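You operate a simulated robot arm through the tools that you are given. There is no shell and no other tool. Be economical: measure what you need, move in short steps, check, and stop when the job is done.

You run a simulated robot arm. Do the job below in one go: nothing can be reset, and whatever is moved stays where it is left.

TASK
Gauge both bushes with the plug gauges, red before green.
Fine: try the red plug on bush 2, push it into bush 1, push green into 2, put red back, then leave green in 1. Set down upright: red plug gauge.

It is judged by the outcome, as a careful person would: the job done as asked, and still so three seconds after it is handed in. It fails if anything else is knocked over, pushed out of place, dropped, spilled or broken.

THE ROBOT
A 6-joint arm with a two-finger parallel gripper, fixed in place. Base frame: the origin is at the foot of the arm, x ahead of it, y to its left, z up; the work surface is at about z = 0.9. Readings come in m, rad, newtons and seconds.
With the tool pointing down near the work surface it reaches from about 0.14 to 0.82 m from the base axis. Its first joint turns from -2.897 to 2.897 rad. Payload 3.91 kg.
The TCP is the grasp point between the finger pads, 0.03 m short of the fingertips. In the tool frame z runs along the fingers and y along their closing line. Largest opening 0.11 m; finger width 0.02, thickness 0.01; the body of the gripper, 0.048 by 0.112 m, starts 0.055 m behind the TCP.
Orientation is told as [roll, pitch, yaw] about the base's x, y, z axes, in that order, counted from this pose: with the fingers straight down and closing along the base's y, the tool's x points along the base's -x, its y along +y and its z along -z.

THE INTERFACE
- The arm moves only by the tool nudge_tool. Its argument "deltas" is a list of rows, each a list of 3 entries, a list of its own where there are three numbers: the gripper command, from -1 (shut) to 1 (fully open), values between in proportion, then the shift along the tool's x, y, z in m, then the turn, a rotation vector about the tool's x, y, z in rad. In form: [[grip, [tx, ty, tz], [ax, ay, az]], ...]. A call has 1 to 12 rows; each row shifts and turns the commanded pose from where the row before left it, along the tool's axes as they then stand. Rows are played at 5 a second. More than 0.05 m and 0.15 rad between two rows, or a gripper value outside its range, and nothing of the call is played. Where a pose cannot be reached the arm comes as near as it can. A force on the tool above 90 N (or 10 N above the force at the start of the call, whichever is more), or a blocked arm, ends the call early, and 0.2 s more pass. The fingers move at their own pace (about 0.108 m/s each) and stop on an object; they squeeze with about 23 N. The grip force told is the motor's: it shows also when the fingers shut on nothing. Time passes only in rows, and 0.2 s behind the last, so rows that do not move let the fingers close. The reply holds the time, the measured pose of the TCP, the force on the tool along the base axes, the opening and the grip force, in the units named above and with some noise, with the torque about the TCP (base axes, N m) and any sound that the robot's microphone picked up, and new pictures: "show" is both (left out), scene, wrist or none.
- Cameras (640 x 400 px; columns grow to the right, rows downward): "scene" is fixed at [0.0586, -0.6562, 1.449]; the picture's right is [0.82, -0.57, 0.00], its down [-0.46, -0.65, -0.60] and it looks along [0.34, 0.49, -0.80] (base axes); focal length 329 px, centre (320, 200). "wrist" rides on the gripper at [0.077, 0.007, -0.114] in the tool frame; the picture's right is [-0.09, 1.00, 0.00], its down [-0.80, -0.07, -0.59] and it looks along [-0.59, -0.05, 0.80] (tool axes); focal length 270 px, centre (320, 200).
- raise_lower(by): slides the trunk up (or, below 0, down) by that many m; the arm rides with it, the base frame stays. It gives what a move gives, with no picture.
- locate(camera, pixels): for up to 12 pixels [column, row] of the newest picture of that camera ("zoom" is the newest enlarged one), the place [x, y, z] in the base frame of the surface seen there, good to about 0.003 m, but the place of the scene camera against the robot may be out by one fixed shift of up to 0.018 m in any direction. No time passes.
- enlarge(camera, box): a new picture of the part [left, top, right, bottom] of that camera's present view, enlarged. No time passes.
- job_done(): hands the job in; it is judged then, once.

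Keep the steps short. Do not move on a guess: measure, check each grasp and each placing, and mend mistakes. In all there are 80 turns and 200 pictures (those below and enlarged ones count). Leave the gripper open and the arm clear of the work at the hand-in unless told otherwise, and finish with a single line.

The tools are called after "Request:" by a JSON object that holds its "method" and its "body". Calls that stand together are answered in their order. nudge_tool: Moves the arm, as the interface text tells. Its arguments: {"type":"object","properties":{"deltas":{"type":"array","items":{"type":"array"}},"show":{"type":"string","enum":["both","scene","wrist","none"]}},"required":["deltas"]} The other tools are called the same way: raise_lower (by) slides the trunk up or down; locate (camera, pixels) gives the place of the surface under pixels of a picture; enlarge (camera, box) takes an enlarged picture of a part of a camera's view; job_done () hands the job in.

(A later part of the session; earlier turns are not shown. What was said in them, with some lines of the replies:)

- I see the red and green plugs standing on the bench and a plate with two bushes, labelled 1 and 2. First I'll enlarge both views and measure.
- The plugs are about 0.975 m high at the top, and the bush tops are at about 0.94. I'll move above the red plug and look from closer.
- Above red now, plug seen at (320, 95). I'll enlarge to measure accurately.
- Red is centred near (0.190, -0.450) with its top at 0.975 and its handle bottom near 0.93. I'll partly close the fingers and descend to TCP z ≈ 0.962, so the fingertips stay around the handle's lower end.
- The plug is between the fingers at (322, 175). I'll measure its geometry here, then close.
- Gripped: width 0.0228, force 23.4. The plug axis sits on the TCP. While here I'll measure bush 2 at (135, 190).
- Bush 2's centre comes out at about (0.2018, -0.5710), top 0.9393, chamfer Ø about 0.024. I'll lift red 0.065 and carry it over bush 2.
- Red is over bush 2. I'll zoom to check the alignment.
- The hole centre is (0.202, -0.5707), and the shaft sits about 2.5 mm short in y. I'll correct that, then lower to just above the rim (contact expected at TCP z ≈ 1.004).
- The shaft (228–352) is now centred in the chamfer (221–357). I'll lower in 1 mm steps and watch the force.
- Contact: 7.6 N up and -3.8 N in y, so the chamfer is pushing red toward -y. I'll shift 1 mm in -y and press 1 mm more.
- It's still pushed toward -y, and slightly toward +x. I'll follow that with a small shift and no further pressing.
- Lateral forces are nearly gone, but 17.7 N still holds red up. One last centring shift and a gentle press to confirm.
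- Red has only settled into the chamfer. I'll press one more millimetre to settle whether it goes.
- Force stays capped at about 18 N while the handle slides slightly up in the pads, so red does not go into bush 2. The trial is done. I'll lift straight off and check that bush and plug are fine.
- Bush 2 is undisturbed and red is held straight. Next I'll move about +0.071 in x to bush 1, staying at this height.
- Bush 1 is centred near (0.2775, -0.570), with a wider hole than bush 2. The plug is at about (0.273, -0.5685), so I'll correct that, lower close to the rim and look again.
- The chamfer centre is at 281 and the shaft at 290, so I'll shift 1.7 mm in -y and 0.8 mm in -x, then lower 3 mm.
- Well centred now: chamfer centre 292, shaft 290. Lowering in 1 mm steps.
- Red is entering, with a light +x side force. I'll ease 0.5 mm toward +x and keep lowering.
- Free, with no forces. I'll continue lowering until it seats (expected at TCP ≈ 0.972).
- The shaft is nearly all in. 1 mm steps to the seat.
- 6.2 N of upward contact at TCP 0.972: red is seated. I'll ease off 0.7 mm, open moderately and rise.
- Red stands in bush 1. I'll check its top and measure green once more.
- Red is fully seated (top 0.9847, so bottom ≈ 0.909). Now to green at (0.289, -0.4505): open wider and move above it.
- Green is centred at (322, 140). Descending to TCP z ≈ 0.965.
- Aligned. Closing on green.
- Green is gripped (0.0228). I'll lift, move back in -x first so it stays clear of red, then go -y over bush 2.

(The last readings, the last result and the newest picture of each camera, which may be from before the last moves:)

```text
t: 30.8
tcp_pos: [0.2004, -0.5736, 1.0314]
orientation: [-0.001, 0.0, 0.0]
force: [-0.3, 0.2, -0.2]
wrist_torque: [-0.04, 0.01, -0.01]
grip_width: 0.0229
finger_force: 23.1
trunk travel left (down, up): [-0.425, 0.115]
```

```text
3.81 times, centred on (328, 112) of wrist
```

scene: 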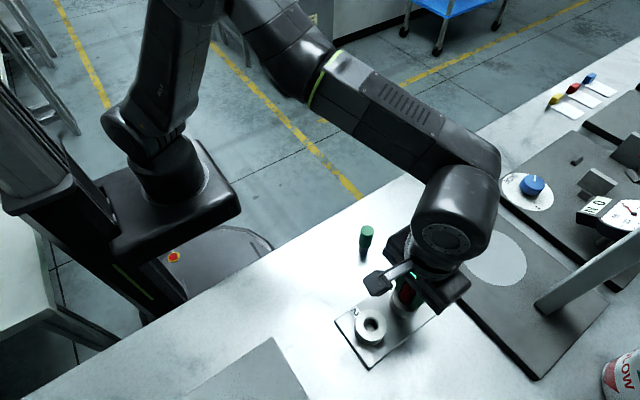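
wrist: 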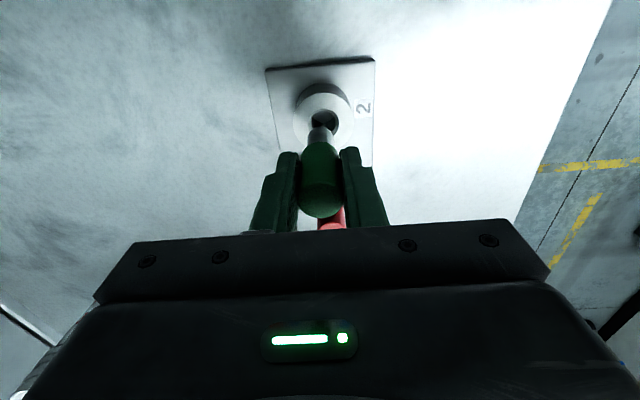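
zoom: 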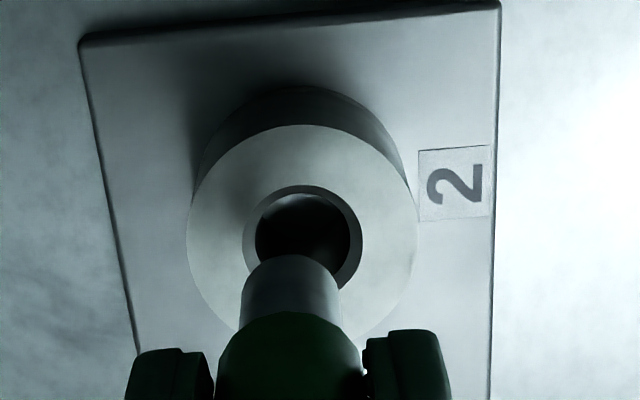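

The hole is at 303 and the shaft at 290. I'll shift +2.2 mm in y and lower near the rim.

Request:
{"method": "nudge_tool", "body": {"deltas": [[-1, [0, 0.0022, 0], [0, 0, 0]], [-1, [0, 0, 0.012], [0, 0, 0]], [-1, [0, 0, 0.0115], [0, 0, 0]], [-1, [0, 0, 0], [0, 0, 0]], [-1, [0, 0, 0], [0, 0, 0]]], "show": "wrist"}}

Request:
{"method": "enlarge", "body": {"camera": "wrist", "box": [272, 60, 384, 165]}}

```text
t: 32.0
tcp_pos: [0.2023, -0.5698, 1.008]
orientation: [-0.001, -0.001, 0.0]
force: [0.3, 0.0, -1.5]
wrist_torque: [-0.01, -0.02, 0.03]
grip_width: 0.023
finger_force: 23.2
trunk travel left (down, up): [-0.425, 0.115]
```

wrist: 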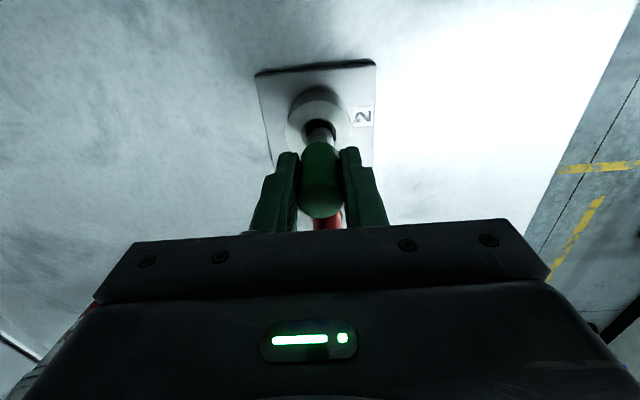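

```text
3.81 times, centred on (328, 112) of wrist
```

zoom: 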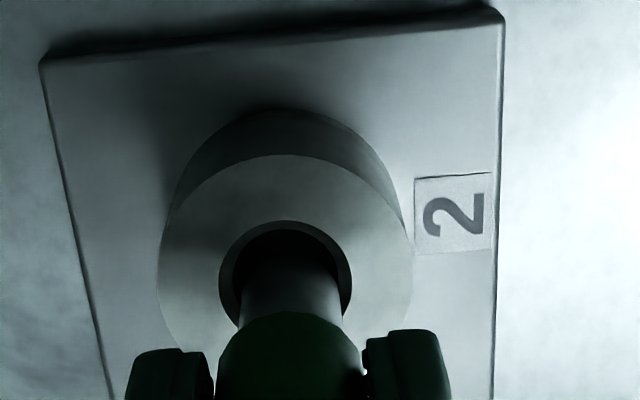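

Shaft centre 291, chamfer 285: shift -1 mm in y, then lower in small steps.

Request:
{"method": "nudge_tool", "body": {"deltas": [[-1, [0, -0.001, 0], [0, 0, 0]], [-1, [0, 0, 0.0015], [0, 0, 0]], [-1, [0, 0, 0.0015], [0, 0, 0]], [-1, [0, 0, 0.001], [0, 0, 0]], [-1, [0, 0, 0.001], [0, 0, 0]], [-1, [0, 0, 0.001], [0, 0, 0]], [-1, [0, 0, 0], [0, 0, 0]]], "show": "none"}}

```text
t: 33.6
tcp_pos: [0.2026, -0.5699, 1.002]
orientation: [-0.002, -0.002, -0.001]
force: [-4.2, -0.4, 10.8]
wrist_torque: [-0.02, 0.16, -0.02]
grip_width: 0.0229
finger_force: 22.5
trunk travel left (down, up): [-0.425, 0.115]
```

Contact pushes toward -x (-4.2 N). I'll back off 1 mm, shift 1 mm in -x and retry.

Request:
{"method": "nudge_tool", "body": {"deltas": [[-1, [0, 0, -0.001], [0, 0, 0]], [-1, [0.001, 0, 0], [0, 0, 0]], [-1, [0, 0, 0.001], [0, 0, 0]], [-1, [0, 0, 0], [0, 0, 0]]], "show": "none"}}

```text
t: 34.6
tcp_pos: [0.2011, -0.5705, 1.0023]
orientation: [-0.001, 0.001, 0.0]
force: [-2.7, -1.0, 5.2]
wrist_torque: [-0.01, 0.07, 0.02]
grip_width: 0.0233
finger_force: 23.0
trunk travel left (down, up): [-0.425, 0.115]
```

Better, but still on the chamfer. Another 0.8 mm in -x and 0.3 mm in -y, then lower.

Request:
{"method": "nudge_tool", "body": {"deltas": [[-1, [0.0008, -0.0003, 0], [0, 0, 0]], [-1, [0, 0, 0.001], [0, 0, 0]], [-1, [0, 0, 0.001], [0, 0, 0]], [-1, [0, 0, 0], [0, 0, 0]]], "show": "none"}}

```text
t: 35.6
tcp_pos: [0.201, -0.5703, 1.0003]
orientation: [0.001, 0.0, -0.002]
force: [-0.7, 0.0, -0.3]
wrist_torque: [0.06, 0.05, -0.02]
grip_width: 0.0228
finger_force: 22.8
trunk travel left (down, up): [-0.425, 0.115]
```

Forces are gone and green is entering. Continuing down.

Request:
{"method": "nudge_tool", "body": {"deltas": [[-1, [0.0002, 0, 0.001], [0, 0, 0]], [-1, [0, 0, 0.001], [0, 0, 0]], [-1, [0, 0, 0.001], [0, 0, 0]], [-1, [0, 0, 0.0015], [0, 0, 0]], [-1, [0, 0, 0], [0, 0, 0]]], "show": "none"}}

```text
t: 36.8
tcp_pos: [0.1996, -0.5709, 0.9961]
orientation: [0.0, 0.001, -0.001]
force: [-0.6, -0.1, -1.1]
wrist_torque: [-0.01, -0.01, 0.0]
grip_width: 0.023
finger_force: 23.0
trunk travel left (down, up): [-0.425, 0.115]
```

Request:
{"method": "nudge_tool", "body": {"deltas": [[-1, [0, 0, 0.003], [0, 0, 0]], [-1, [0, 0, 0.003], [0, 0, 0]], [-1, [0, 0, 0.003], [0, 0, 0]], [-1, [0, 0, 0.003], [0, 0, 0]], [-1, [0, 0, 0.003], [0, 0, 0]], [-1, [0, 0, 0.002], [0, 0, 0]], [-1, [0, 0, 0], [0, 0, 0]]], "show": "none"}}

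```text
t: 38.4
tcp_pos: [0.1994, -0.5711, 0.9782]
orientation: [0.0, -0.001, 0.001]
force: [0.1, 0.6, -2.1]
wrist_torque: [-0.03, 0.01, -0.01]
grip_width: 0.0233
finger_force: 23.3
trunk travel left (down, up): [-0.425, 0.115]
```

Request:
{"method": "nudge_tool", "body": {"deltas": [[-1, [0, 0, 0.001], [0, 0, 0]], [-1, [0, 0, 0.001], [0, 0, 0]], [-1, [0, 0, 0.001], [0, 0, 0]], [-1, [0, 0, 0.0005], [0, 0, 0]], [-1, [0, 0, 0], [0, 0, 0]]], "show": "none"}}

```text
t: 39.6
tcp_pos: [0.2009, -0.5706, 0.9754]
orientation: [-0.003, -0.001, 0.001]
force: [-1.6, -0.2, 7.1]
wrist_torque: [0.04, 0.11, 0.01]
grip_width: 0.0228
finger_force: 23.0
trunk travel left (down, up): [-0.425, 0.115]
```

Green is seated, with 7 N of contact at TCP 0.9754. I'll ease off, release, rise and check.

Request:
{"method": "nudge_tool", "body": {"deltas": [[-1, [0, 0, -0.0007], [0, 0, 0]], [-1, [0, 0, 0], [0, 0, 0]], [-0.2, [0, 0, 0], [0, 0, 0]], [-0.2, [0, 0, 0], [0, 0, 0]], [-0.2, [0, 0, -0.02], [0, 0, 0]], [-0.2, [0, 0, -0.03], [0, 0, 0]], [-0.2, [0, 0, -0.03], [0, 0, 0]], [-0.2, [0, 0, 0], [0, 0, 0]]], "show": "wrist"}}

Request:
{"method": "locate", "body": {"camera": "wrist", "pixels": [[320, 130], [310, 130], [330, 130], [320, 140], [320, 100]]}}

```text
t: 41.4
tcp_pos: [0.2003, -0.5707, 1.057]
orientation: [0.0, 0.0, -0.001]
force: [0.0, 0.0, 0.3]
wrist_torque: [0.01, -0.01, 0.0]
grip_width: 0.0442
finger_force: 0.0
trunk travel left (down, up): [-0.425, 0.115]
```

wrist: 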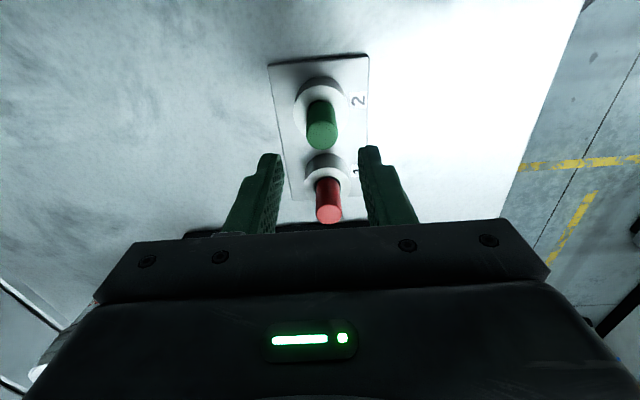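

```text
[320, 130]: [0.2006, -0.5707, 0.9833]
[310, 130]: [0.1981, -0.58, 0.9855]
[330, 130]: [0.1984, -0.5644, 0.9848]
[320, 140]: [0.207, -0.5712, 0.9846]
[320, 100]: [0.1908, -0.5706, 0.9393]
```

Both are fully in (tops at 0.984). Now fetch red: move +0.0775 in x above bush 1, then down to TCP 0.976.

Request:
{"method": "nudge_tool", "body": {"deltas": [[-0.1, [-0.026, 0, 0], [0, 0, 0]], [-0.1, [-0.026, 0, 0], [0, 0, 0]], [-0.1, [-0.0255, 0.0005, 0], [0, 0, 0]], [-0.1, [0, 0, 0.02], [0, 0, 0]], [-0.1, [0, 0, 0], [0, 0, 0]]], "show": "wrist"}}

```text
t: 42.6
tcp_pos: [0.2768, -0.5701, 1.0345]
orientation: [0.002, 0.0, -0.001]
force: [0.4, 0.4, 0.5]
wrist_torque: [-0.01, -0.01, -0.03]
grip_width: 0.0496
finger_force: 0.0
trunk travel left (down, up): [-0.425, 0.115]
```

wrist: 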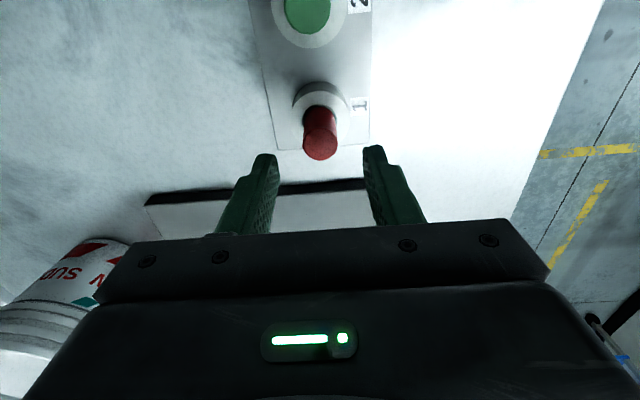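

Red is centred between the fingers. Down 0.059 and close.

Request:
{"method": "nudge_tool", "body": {"deltas": [[-0.1, [-0.001, 0, 0.02], [0, 0, 0]], [-0.1, [0, 0, 0.02], [0, 0, 0]], [-0.1, [0, 0, 0.019], [0, 0, 0]], [-0.1, [0, 0, 0], [0, 0, 0]], [-1, [0, 0, 0], [0, 0, 0]], [-1, [0, 0, 0], [0, 0, 0]], [-1, [0, 0, 0], [0, 0, 0]]], "show": "wrist"}}

```text
t: 44.2
tcp_pos: [0.2785, -0.571, 0.9748]
orientation: [0.001, -0.001, 0.001]
force: [-0.9, 0.2, 0.3]
wrist_torque: [0.01, 0.02, 0.0]
grip_width: 0.0228
finger_force: 22.8
trunk travel left (down, up): [-0.425, 0.115]
```

wrist: 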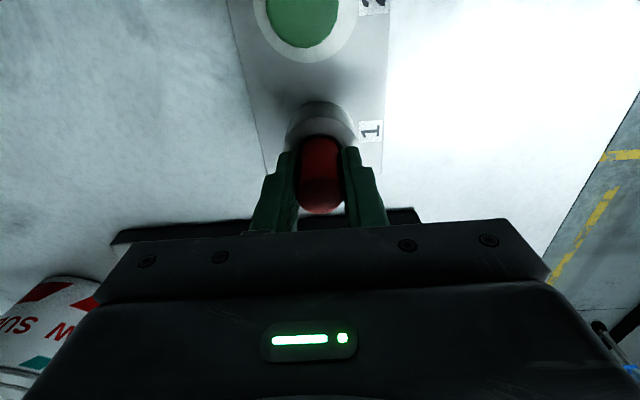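

Held. I'll lift straight out of the bush.

Request:
{"method": "nudge_tool", "body": {"deltas": [[-1, [0, 0, -0.005], [0, 0, 0]], [-1, [0, 0, -0.01], [0, 0, 0]], [-1, [0, 0, -0.015], [0, 0, 0]], [-1, [0, 0, -0.015], [0, 0, 0]], [-1, [0, 0, -0.02], [0, 0, 0]], [-1, [0, 0, 0], [0, 0, 0]]], "show": "wrist"}}

```text
t: 45.6
tcp_pos: [0.2793, -0.5718, 1.0419]
orientation: [0.001, 0.002, 0.001]
force: [-0.1, 0.9, -1.2]
wrist_torque: [0.05, 0.0, 0.01]
grip_width: 0.0228
finger_force: 22.5
trunk travel left (down, up): [-0.425, 0.115]
```

wrist: 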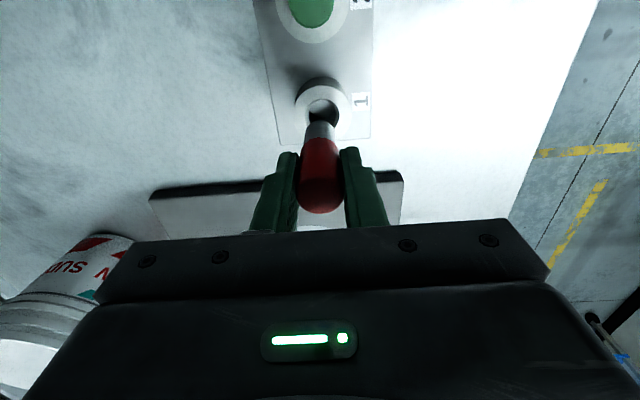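

Red is out cleanly. I'll carry it to its starting place (0.1895, -0.4507): +y first, then -x.

Request:
{"method": "nudge_tool", "body": {"deltas": [[-1, [0, 0.04, 0], [0, 0, 0]], [-1, [0, 0.04, 0], [0, 0, 0]], [-1, [0, 0.04, 0], [0, 0, 0]], [-1, [0.045, 0, 0], [0, 0, 0]], [-1, [0.044, 0, 0], [0, 0, 0]], [-1, [0, 0, 0.03], [0, 0, 0]], [-1, [0, 0, 0.03], [0, 0, 0]], [-1, [0, 0, 0], [0, 0, 0]], [-1, [0, 0, 0], [0, 0, 0]]], "show": "both"}}

```text
t: 47.6
tcp_pos: [0.1883, -0.4516, 0.9816]
orientation: [-0.002, -0.001, 0.0]
force: [0.3, -0.4, -1.1]
wrist_torque: [0.03, -0.02, 0.0]
grip_width: 0.0229
finger_force: 23.4
trunk travel left (down, up): [-0.425, 0.115]
```

scene: 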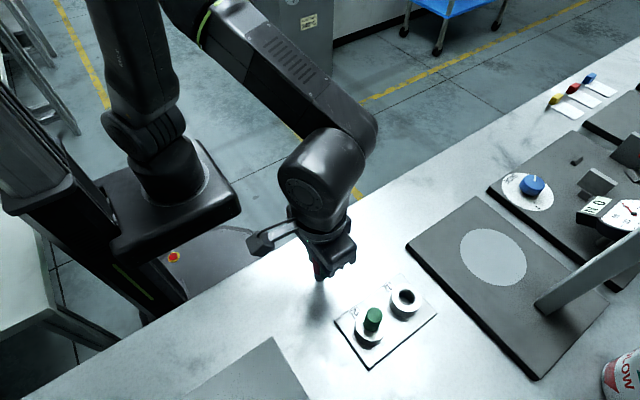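
wrist: 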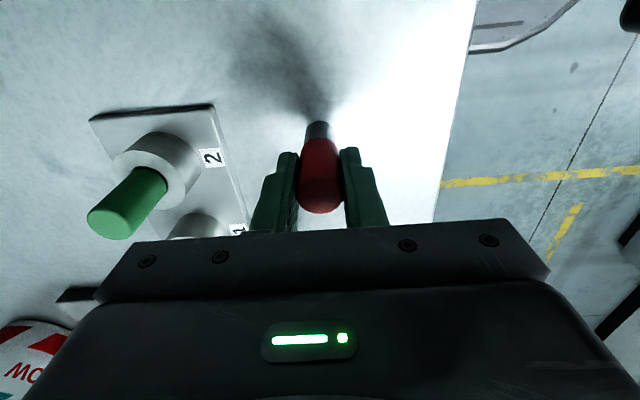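

Over its spot at z 0.9816; touchdown is expected near 0.965. Lowering gently.

Request:
{"method": "nudge_tool", "body": {"deltas": [[-1, [0, 0, 0.005], [0, 0, 0]], [-1, [0, 0, 0.004], [0, 0, 0]], [-1, [0, 0, 0.003], [0, 0, 0]], [-1, [0, 0, 0.002], [0, 0, 0]], [-1, [0, 0, 0.001], [0, 0, 0]], [-1, [0, 0, 0], [0, 0, 0]]], "show": "none"}}

```text
t: 49.0
tcp_pos: [0.1917, -0.4491, 0.9669]
orientation: [0.0, 0.0, 0.001]
force: [0.6, -0.3, 0.0]
wrist_torque: [-0.03, -0.03, 0.01]
grip_width: 0.0231
finger_force: 22.8
trunk travel left (down, up): [-0.425, 0.115]
```

Request:
{"method": "nudge_tool", "body": {"deltas": [[-1, [0, 0, 0.0007], [0, 0, 0]], [-1, [0, 0, 0.0007], [0, 0, 0]], [-1, [0, 0, 0], [0, 0, 0]]], "show": "none"}}

```text
t: 49.8
tcp_pos: [0.1904, -0.4496, 0.9672]
orientation: [-0.003, -0.001, 0.001]
force: [1.7, -0.2, 11.7]
wrist_torque: [0.03, -0.14, 0.01]
grip_width: 0.0229
finger_force: 22.6
trunk travel left (down, up): [-0.425, 0.115]
```

Touchdown, 11.7 N. I'll ease off 0.8 mm, open and rise.

Request:
{"method": "nudge_tool", "body": {"deltas": [[-1, [0, 0, -0.0009], [0, 0, 0]], [-1, [0, 0, 0], [0, 0, 0]], [-0.2, [0, 0, 0], [0, 0, 0]], [-0.2, [0, 0, 0], [0, 0, 0]], [-0.2, [0, 0, -0.02], [0, 0, 0]], [-0.2, [0, 0, -0.03], [0, 0, 0]], [-0.2, [0, 0, -0.04], [0, 0, 0]], [-0.2, [0, 0, 0], [0, 0, 0]]], "show": "wrist"}}

Request:
{"method": "locate", "body": {"camera": "wrist", "pixels": [[320, 120], [320, 110], [320, 130]]}}

```text
t: 51.6
tcp_pos: [0.1903, -0.45, 1.0584]
orientation: [0.0, 0.0, 0.0]
force: [0.3, 0.1, 0.4]
wrist_torque: [0.04, -0.02, 0.01]
grip_width: 0.044
finger_force: 0.0
trunk travel left (down, up): [-0.425, 0.115]
```

wrist: 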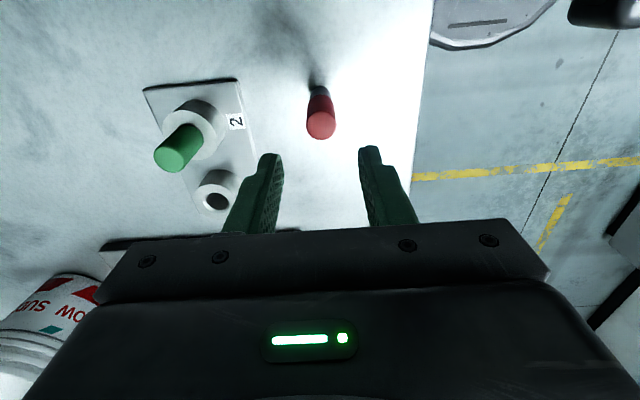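

```text
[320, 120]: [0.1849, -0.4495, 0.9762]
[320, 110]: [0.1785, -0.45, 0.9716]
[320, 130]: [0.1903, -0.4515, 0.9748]
```

Red stands upright back at its place. Now to green at (0.2005, -0.571).

Request:
{"method": "nudge_tool", "body": {"deltas": [[-0.1, [-0.0035, -0.04, 0], [0, 0, 0]], [-0.1, [-0.0035, -0.04, 0], [0, 0, 0]], [-0.1, [-0.003, -0.0405, 0], [0, 0, 0]], [-0.1, [0, 0, 0.023], [0, 0, 0]], [-0.1, [0, 0, 0], [0, 0, 0]], [-0.1, [0, 0, 0], [0, 0, 0]]], "show": "wrist"}}

```text
t: 53.0
tcp_pos: [0.1998, -0.571, 1.0329]
orientation: [0.002, 0.0, 0.0]
force: [0.3, 0.0, -0.5]
wrist_torque: [0.01, 0.0, -0.02]
grip_width: 0.0494
finger_force: 0.0
trunk travel left (down, up): [-0.425, 0.115]
```

wrist: 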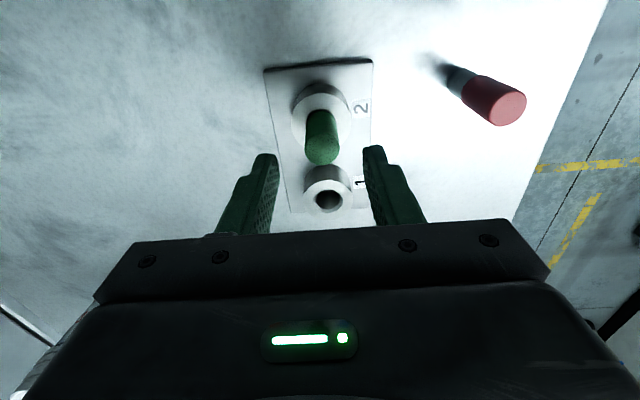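

Green is centred. Down 0.058 to TCP ≈ 0.9755, and close.

Request:
{"method": "nudge_tool", "body": {"deltas": [[-0.1, [0, 0.0003, 0.02], [0, 0, 0]], [-0.1, [0, 0, 0.02], [0, 0, 0]], [-0.1, [0, 0, 0.018], [0, 0, 0]], [-0.1, [0, 0, 0], [0, 0, 0]], [-1, [0, 0, 0], [0, 0, 0]], [-1, [0, 0, 0], [0, 0, 0]], [-1, [0, 0, 0], [0, 0, 0]]], "show": "none"}}

```text
t: 54.6
tcp_pos: [0.199, -0.5702, 0.9751]
orientation: [-0.001, -0.001, -0.002]
force: [-0.4, -0.7, 1.5]
wrist_torque: [-0.01, 0.02, 0.03]
grip_width: 0.0228
finger_force: 23.4
trunk travel left (down, up): [-0.425, 0.115]
```

Gripped. I'll lift straight out, then move +0.0775 in x over bush 1.

Request:
{"method": "nudge_tool", "body": {"deltas": [[-1, [0, 0, -0.005], [0, 0, 0]], [-1, [0, 0, -0.01], [0, 0, 0]], [-1, [0, 0, -0.015], [0, 0, 0]], [-1, [0, 0, -0.015], [0, 0, 0]], [-1, [0, 0, -0.015], [0, 0, 0]], [-1, [0, 0, 0], [0, 0, 0]], [-1, [-0.026, 0, 0], [0, 0, 0]], [-1, [-0.026, 0, 0], [0, 0, 0]], [-1, [-0.0255, 0, 0], [0, 0, 0]], [-1, [0, 0, 0], [0, 0, 0]], [-1, [0, 0, 0], [0, 0, 0]]], "show": "wrist"}}

Request:
{"method": "enlarge", "body": {"camera": "wrist", "box": [272, 60, 384, 165]}}

```text
t: 57.0
tcp_pos: [0.2778, -0.5711, 1.0352]
orientation: [0.001, 0.0, 0.0]
force: [-0.5, 0.3, -0.9]
wrist_torque: [0.0, -0.02, 0.04]
grip_width: 0.0229
finger_force: 23.6
trunk travel left (down, up): [-0.425, 0.115]
```

wrist: 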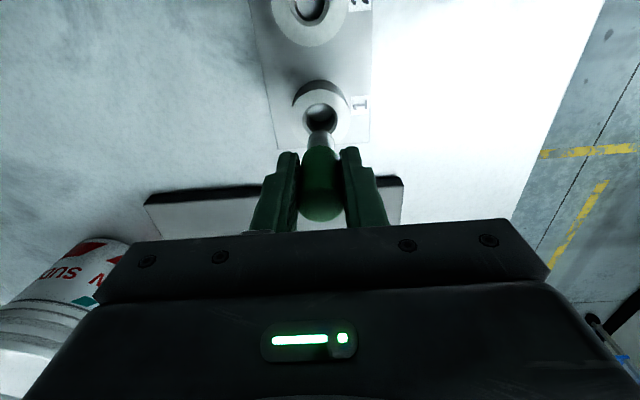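

```text
3.81 times, centred on (328, 112) of wrist
```

zoom: 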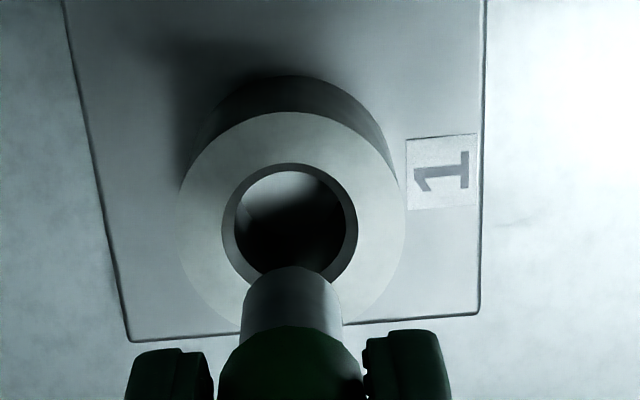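

y is aligned (hole 290, shaft 291). Lowering to just above the rim.

Request:
{"method": "nudge_tool", "body": {"deltas": [[-1, [0, 0, 0.013], [0, 0, 0]], [-1, [0, 0, 0.013], [0, 0, 0]], [-1, [0, 0, 0], [0, 0, 0]], [-1, [0, 0, 0], [0, 0, 0]]], "show": "wrist"}}

Request:
{"method": "enlarge", "body": {"camera": "wrist", "box": [272, 60, 384, 165]}}

```text
t: 58.0
tcp_pos: [0.278, -0.5696, 1.0095]
orientation: [0.001, 0.0, -0.001]
force: [0.3, 0.1, -0.4]
wrist_torque: [-0.04, 0.0, 0.03]
grip_width: 0.0229
finger_force: 23.2
trunk travel left (down, up): [-0.425, 0.115]
```

wrist: 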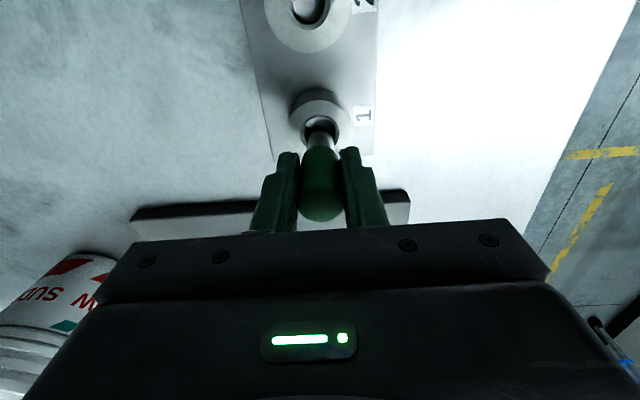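

```text
3.81 times, centred on (328, 112) of wrist
```

zoom: 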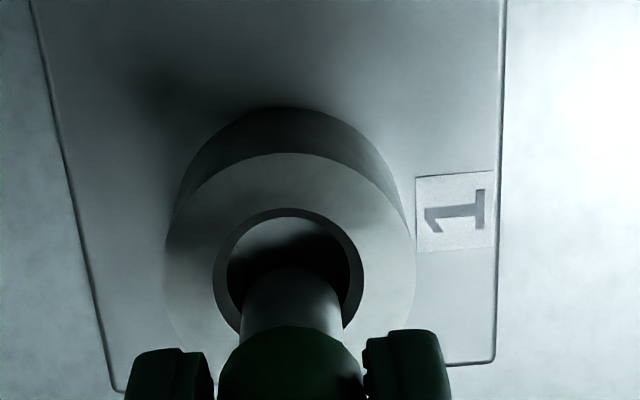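

Aligned with ample clearance. Lowering in small steps.

Request:
{"method": "nudge_tool", "body": {"deltas": [[-1, [0, -0.0003, 0.002], [0, 0, 0]], [-1, [0, 0, 0.0015], [0, 0, 0]], [-1, [0, 0, 0.0015], [0, 0, 0]], [-1, [0, 0, 0.0015], [0, 0, 0]], [-1, [0, 0, 0.0015], [0, 0, 0]], [-1, [0, 0, 0.0015], [0, 0, 0]], [-1, [0, 0, 0.0015], [0, 0, 0]], [-1, [0, 0, 0], [0, 0, 0]]], "show": "none"}}

```text
t: 59.8
tcp_pos: [0.2766, -0.57, 0.9974]
orientation: [0.0, -0.001, -0.001]
force: [0.1, -0.2, -1.5]
wrist_torque: [0.01, -0.01, 0.01]
grip_width: 0.0228
finger_force: 23.1
trunk travel left (down, up): [-0.425, 0.115]
```

Inside with no force. Continuing toward the seat at ≈ 0.9755.

Request:
{"method": "nudge_tool", "body": {"deltas": [[-1, [0, 0, 0.003], [0, 0, 0]], [-1, [0, 0, 0.003], [0, 0, 0]], [-1, [0, 0, 0.003], [0, 0, 0]], [-1, [0, 0, 0.003], [0, 0, 0]], [-1, [0, 0, 0.003], [0, 0, 0]], [-1, [0, 0, 0.002], [0, 0, 0]], [-1, [0, 0, 0.002], [0, 0, 0]], [-1, [0, 0, 0.001], [0, 0, 0]], [-1, [0, 0, 0], [0, 0, 0]]], "show": "none"}}

```text
t: 61.8
tcp_pos: [0.2767, -0.5692, 0.9777]
orientation: [0.0, 0.0, 0.0]
force: [-0.4, -0.3, -0.6]
wrist_torque: [0.03, 0.01, 0.05]
grip_width: 0.0231
finger_force: 22.6
trunk travel left (down, up): [-0.425, 0.115]
```

Request:
{"method": "nudge_tool", "body": {"deltas": [[-1, [0, 0, 0.001], [0, 0, 0]], [-1, [0, 0, 0.001], [0, 0, 0]], [-1, [0, 0, 0.0007], [0, 0, 0]], [-1, [0, 0, 0], [0, 0, 0]]], "show": "none"}}

```text
t: 62.8
tcp_pos: [0.277, -0.5702, 0.9753]
orientation: [-0.001, 0.001, -0.001]
force: [-0.6, 0.6, -1.0]
wrist_torque: [0.01, 0.06, -0.02]
grip_width: 0.0228
finger_force: 23.0
trunk travel left (down, up): [-0.425, 0.115]
```

Request:
{"method": "nudge_tool", "body": {"deltas": [[-1, [0, 0, 0.0007], [0, 0, 0]], [-1, [0, 0, 0.0007], [0, 0, 0]], [-1, [0, 0, 0], [0, 0, 0]]], "show": "none"}}

```text
t: 63.6
tcp_pos: [0.2774, -0.5696, 0.975]
orientation: [-0.001, 0.0, 0.0]
force: [-1.2, 0.0, 8.0]
wrist_torque: [-0.04, 0.08, 0.02]
grip_width: 0.0229
finger_force: 22.6
trunk travel left (down, up): [-0.425, 0.115]
```

Green is seated, with 8 N of contact. Ease off, release, rise well clear, and open fully.

Request:
{"method": "nudge_tool", "body": {"deltas": [[-1, [0, 0, -0.0007], [0, 0, 0]], [-1, [0, 0, 0], [0, 0, 0]], [-0.2, [0, 0, 0], [0, 0, 0]], [-0.2, [0, 0, 0], [0, 0, 0]], [-0.2, [0, 0, -0.02], [0, 0, 0]], [-0.2, [0, 0, -0.03], [0, 0, 0]], [-0.2, [0, 0, -0.03], [0, 0, 0]], [1, [0, 0, -0.05], [0, 0, 0]], [1, [0.03, 0.02, -0.05], [0, 0, 0]], [1, [0.03, 0.02, 0], [0, 0, 0]], [1, [0, 0, 0], [0, 0, 0]]], "show": "both"}}

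Request:
{"method": "enlarge", "body": {"camera": "wrist", "box": [180, 20, 372, 180]}}

```text
refused: row 9 steps farther than a row can; nothing moved
```

```text
2.50 times, centred on (276, 100) of wrist
```

zoom: 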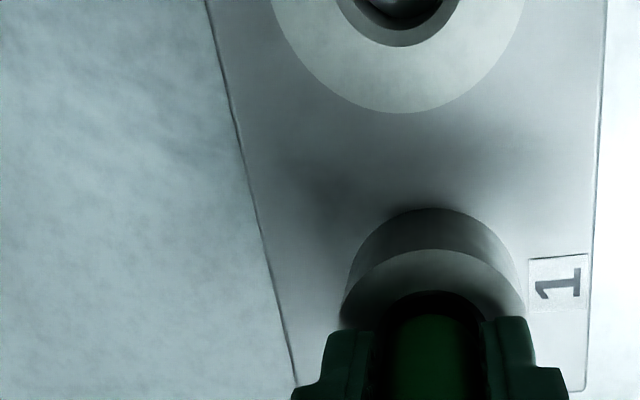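

That call was refused because one row stepped too far, and nothing moved. I'll resend it with shorter rows.

Request:
{"method": "nudge_tool", "body": {"deltas": [[-1, [0, 0, -0.0007], [0, 0, 0]], [-1, [0, 0, 0], [0, 0, 0]], [-0.2, [0, 0, 0], [0, 0, 0]], [-0.2, [0, 0, 0], [0, 0, 0]], [-0.2, [0, 0, -0.02], [0, 0, 0]], [-0.2, [0, 0, -0.03], [0, 0, 0]], [-0.2, [0, 0, -0.03], [0, 0, 0]], [1, [0, 0, -0.045], [0, 0, 0]], [1, [0, 0, -0.045], [0, 0, 0]], [1, [0.03, 0.02, 0], [0, 0, 0]], [1, [0.03, 0.02, 0], [0, 0, 0]], [1, [0, 0, 0], [0, 0, 0]]], "show": "both"}}

Request:
{"method": "enlarge", "body": {"camera": "scene", "box": [290, 210, 450, 370]}}

Request:
{"method": "enlarge", "body": {"camera": "wrist", "box": [180, 20, 372, 180]}}

```text
t: 66.2
tcp_pos: [0.2165, -0.5307, 1.145]
orientation: [-0.001, -0.002, 0.0]
force: [-0.3, -0.1, -0.2]
wrist_torque: [0.02, 0.0, 0.0]
grip_width: 0.1101
finger_force: 0.1
trunk travel left (down, up): [-0.425, 0.115]
```

scene: 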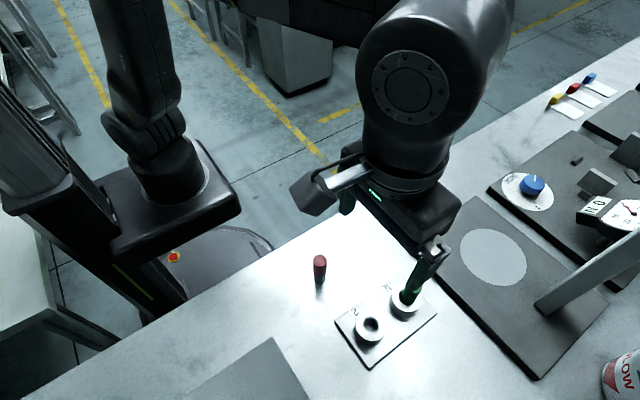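
wrist: 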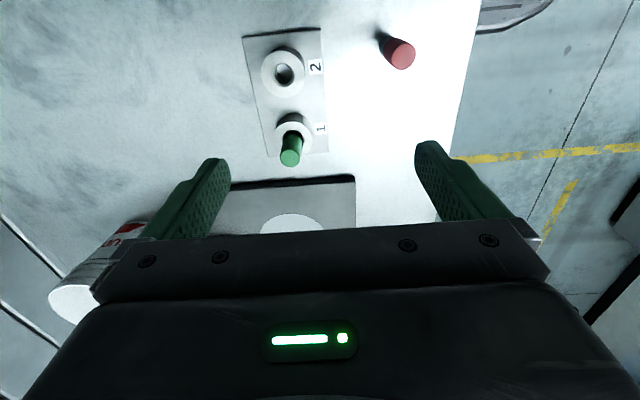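

```text
2.50 times, centred on (370, 290) of scene
```

zoom: 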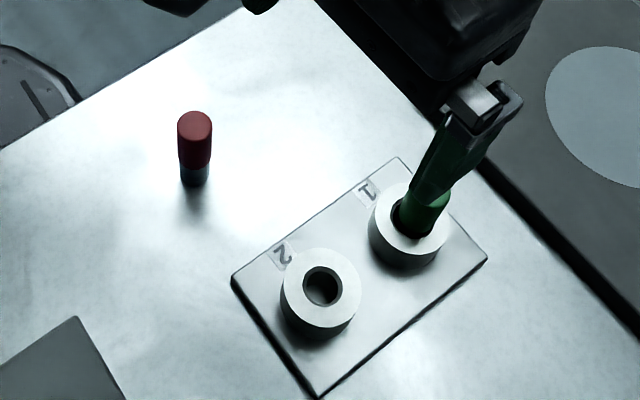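

```text
2.50 times, centred on (276, 100) of wrist
```

zoom: 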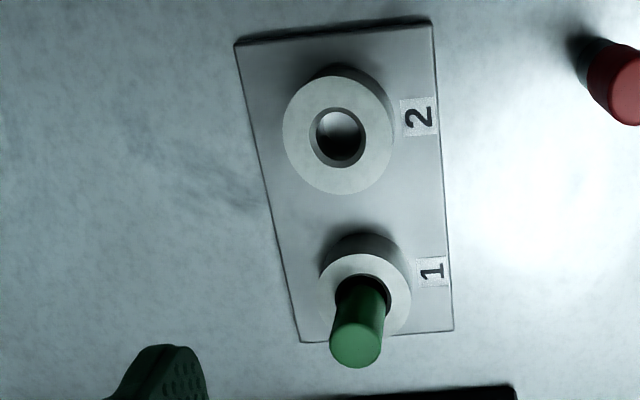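

Green stands in bush 1, bush 2 is empty and red is upright at its place. The plate hasn't moved, the gripper is open and the arm is clear. Handing in.

Request:
{"method": "job_done", "body": {}}

```text
The job is handed in.
```

Job handed in: red did not go into bush 2 but went fully into bush 1, green went fully into bush 2, red is back upright at its starting place, and green is left in bush 1.
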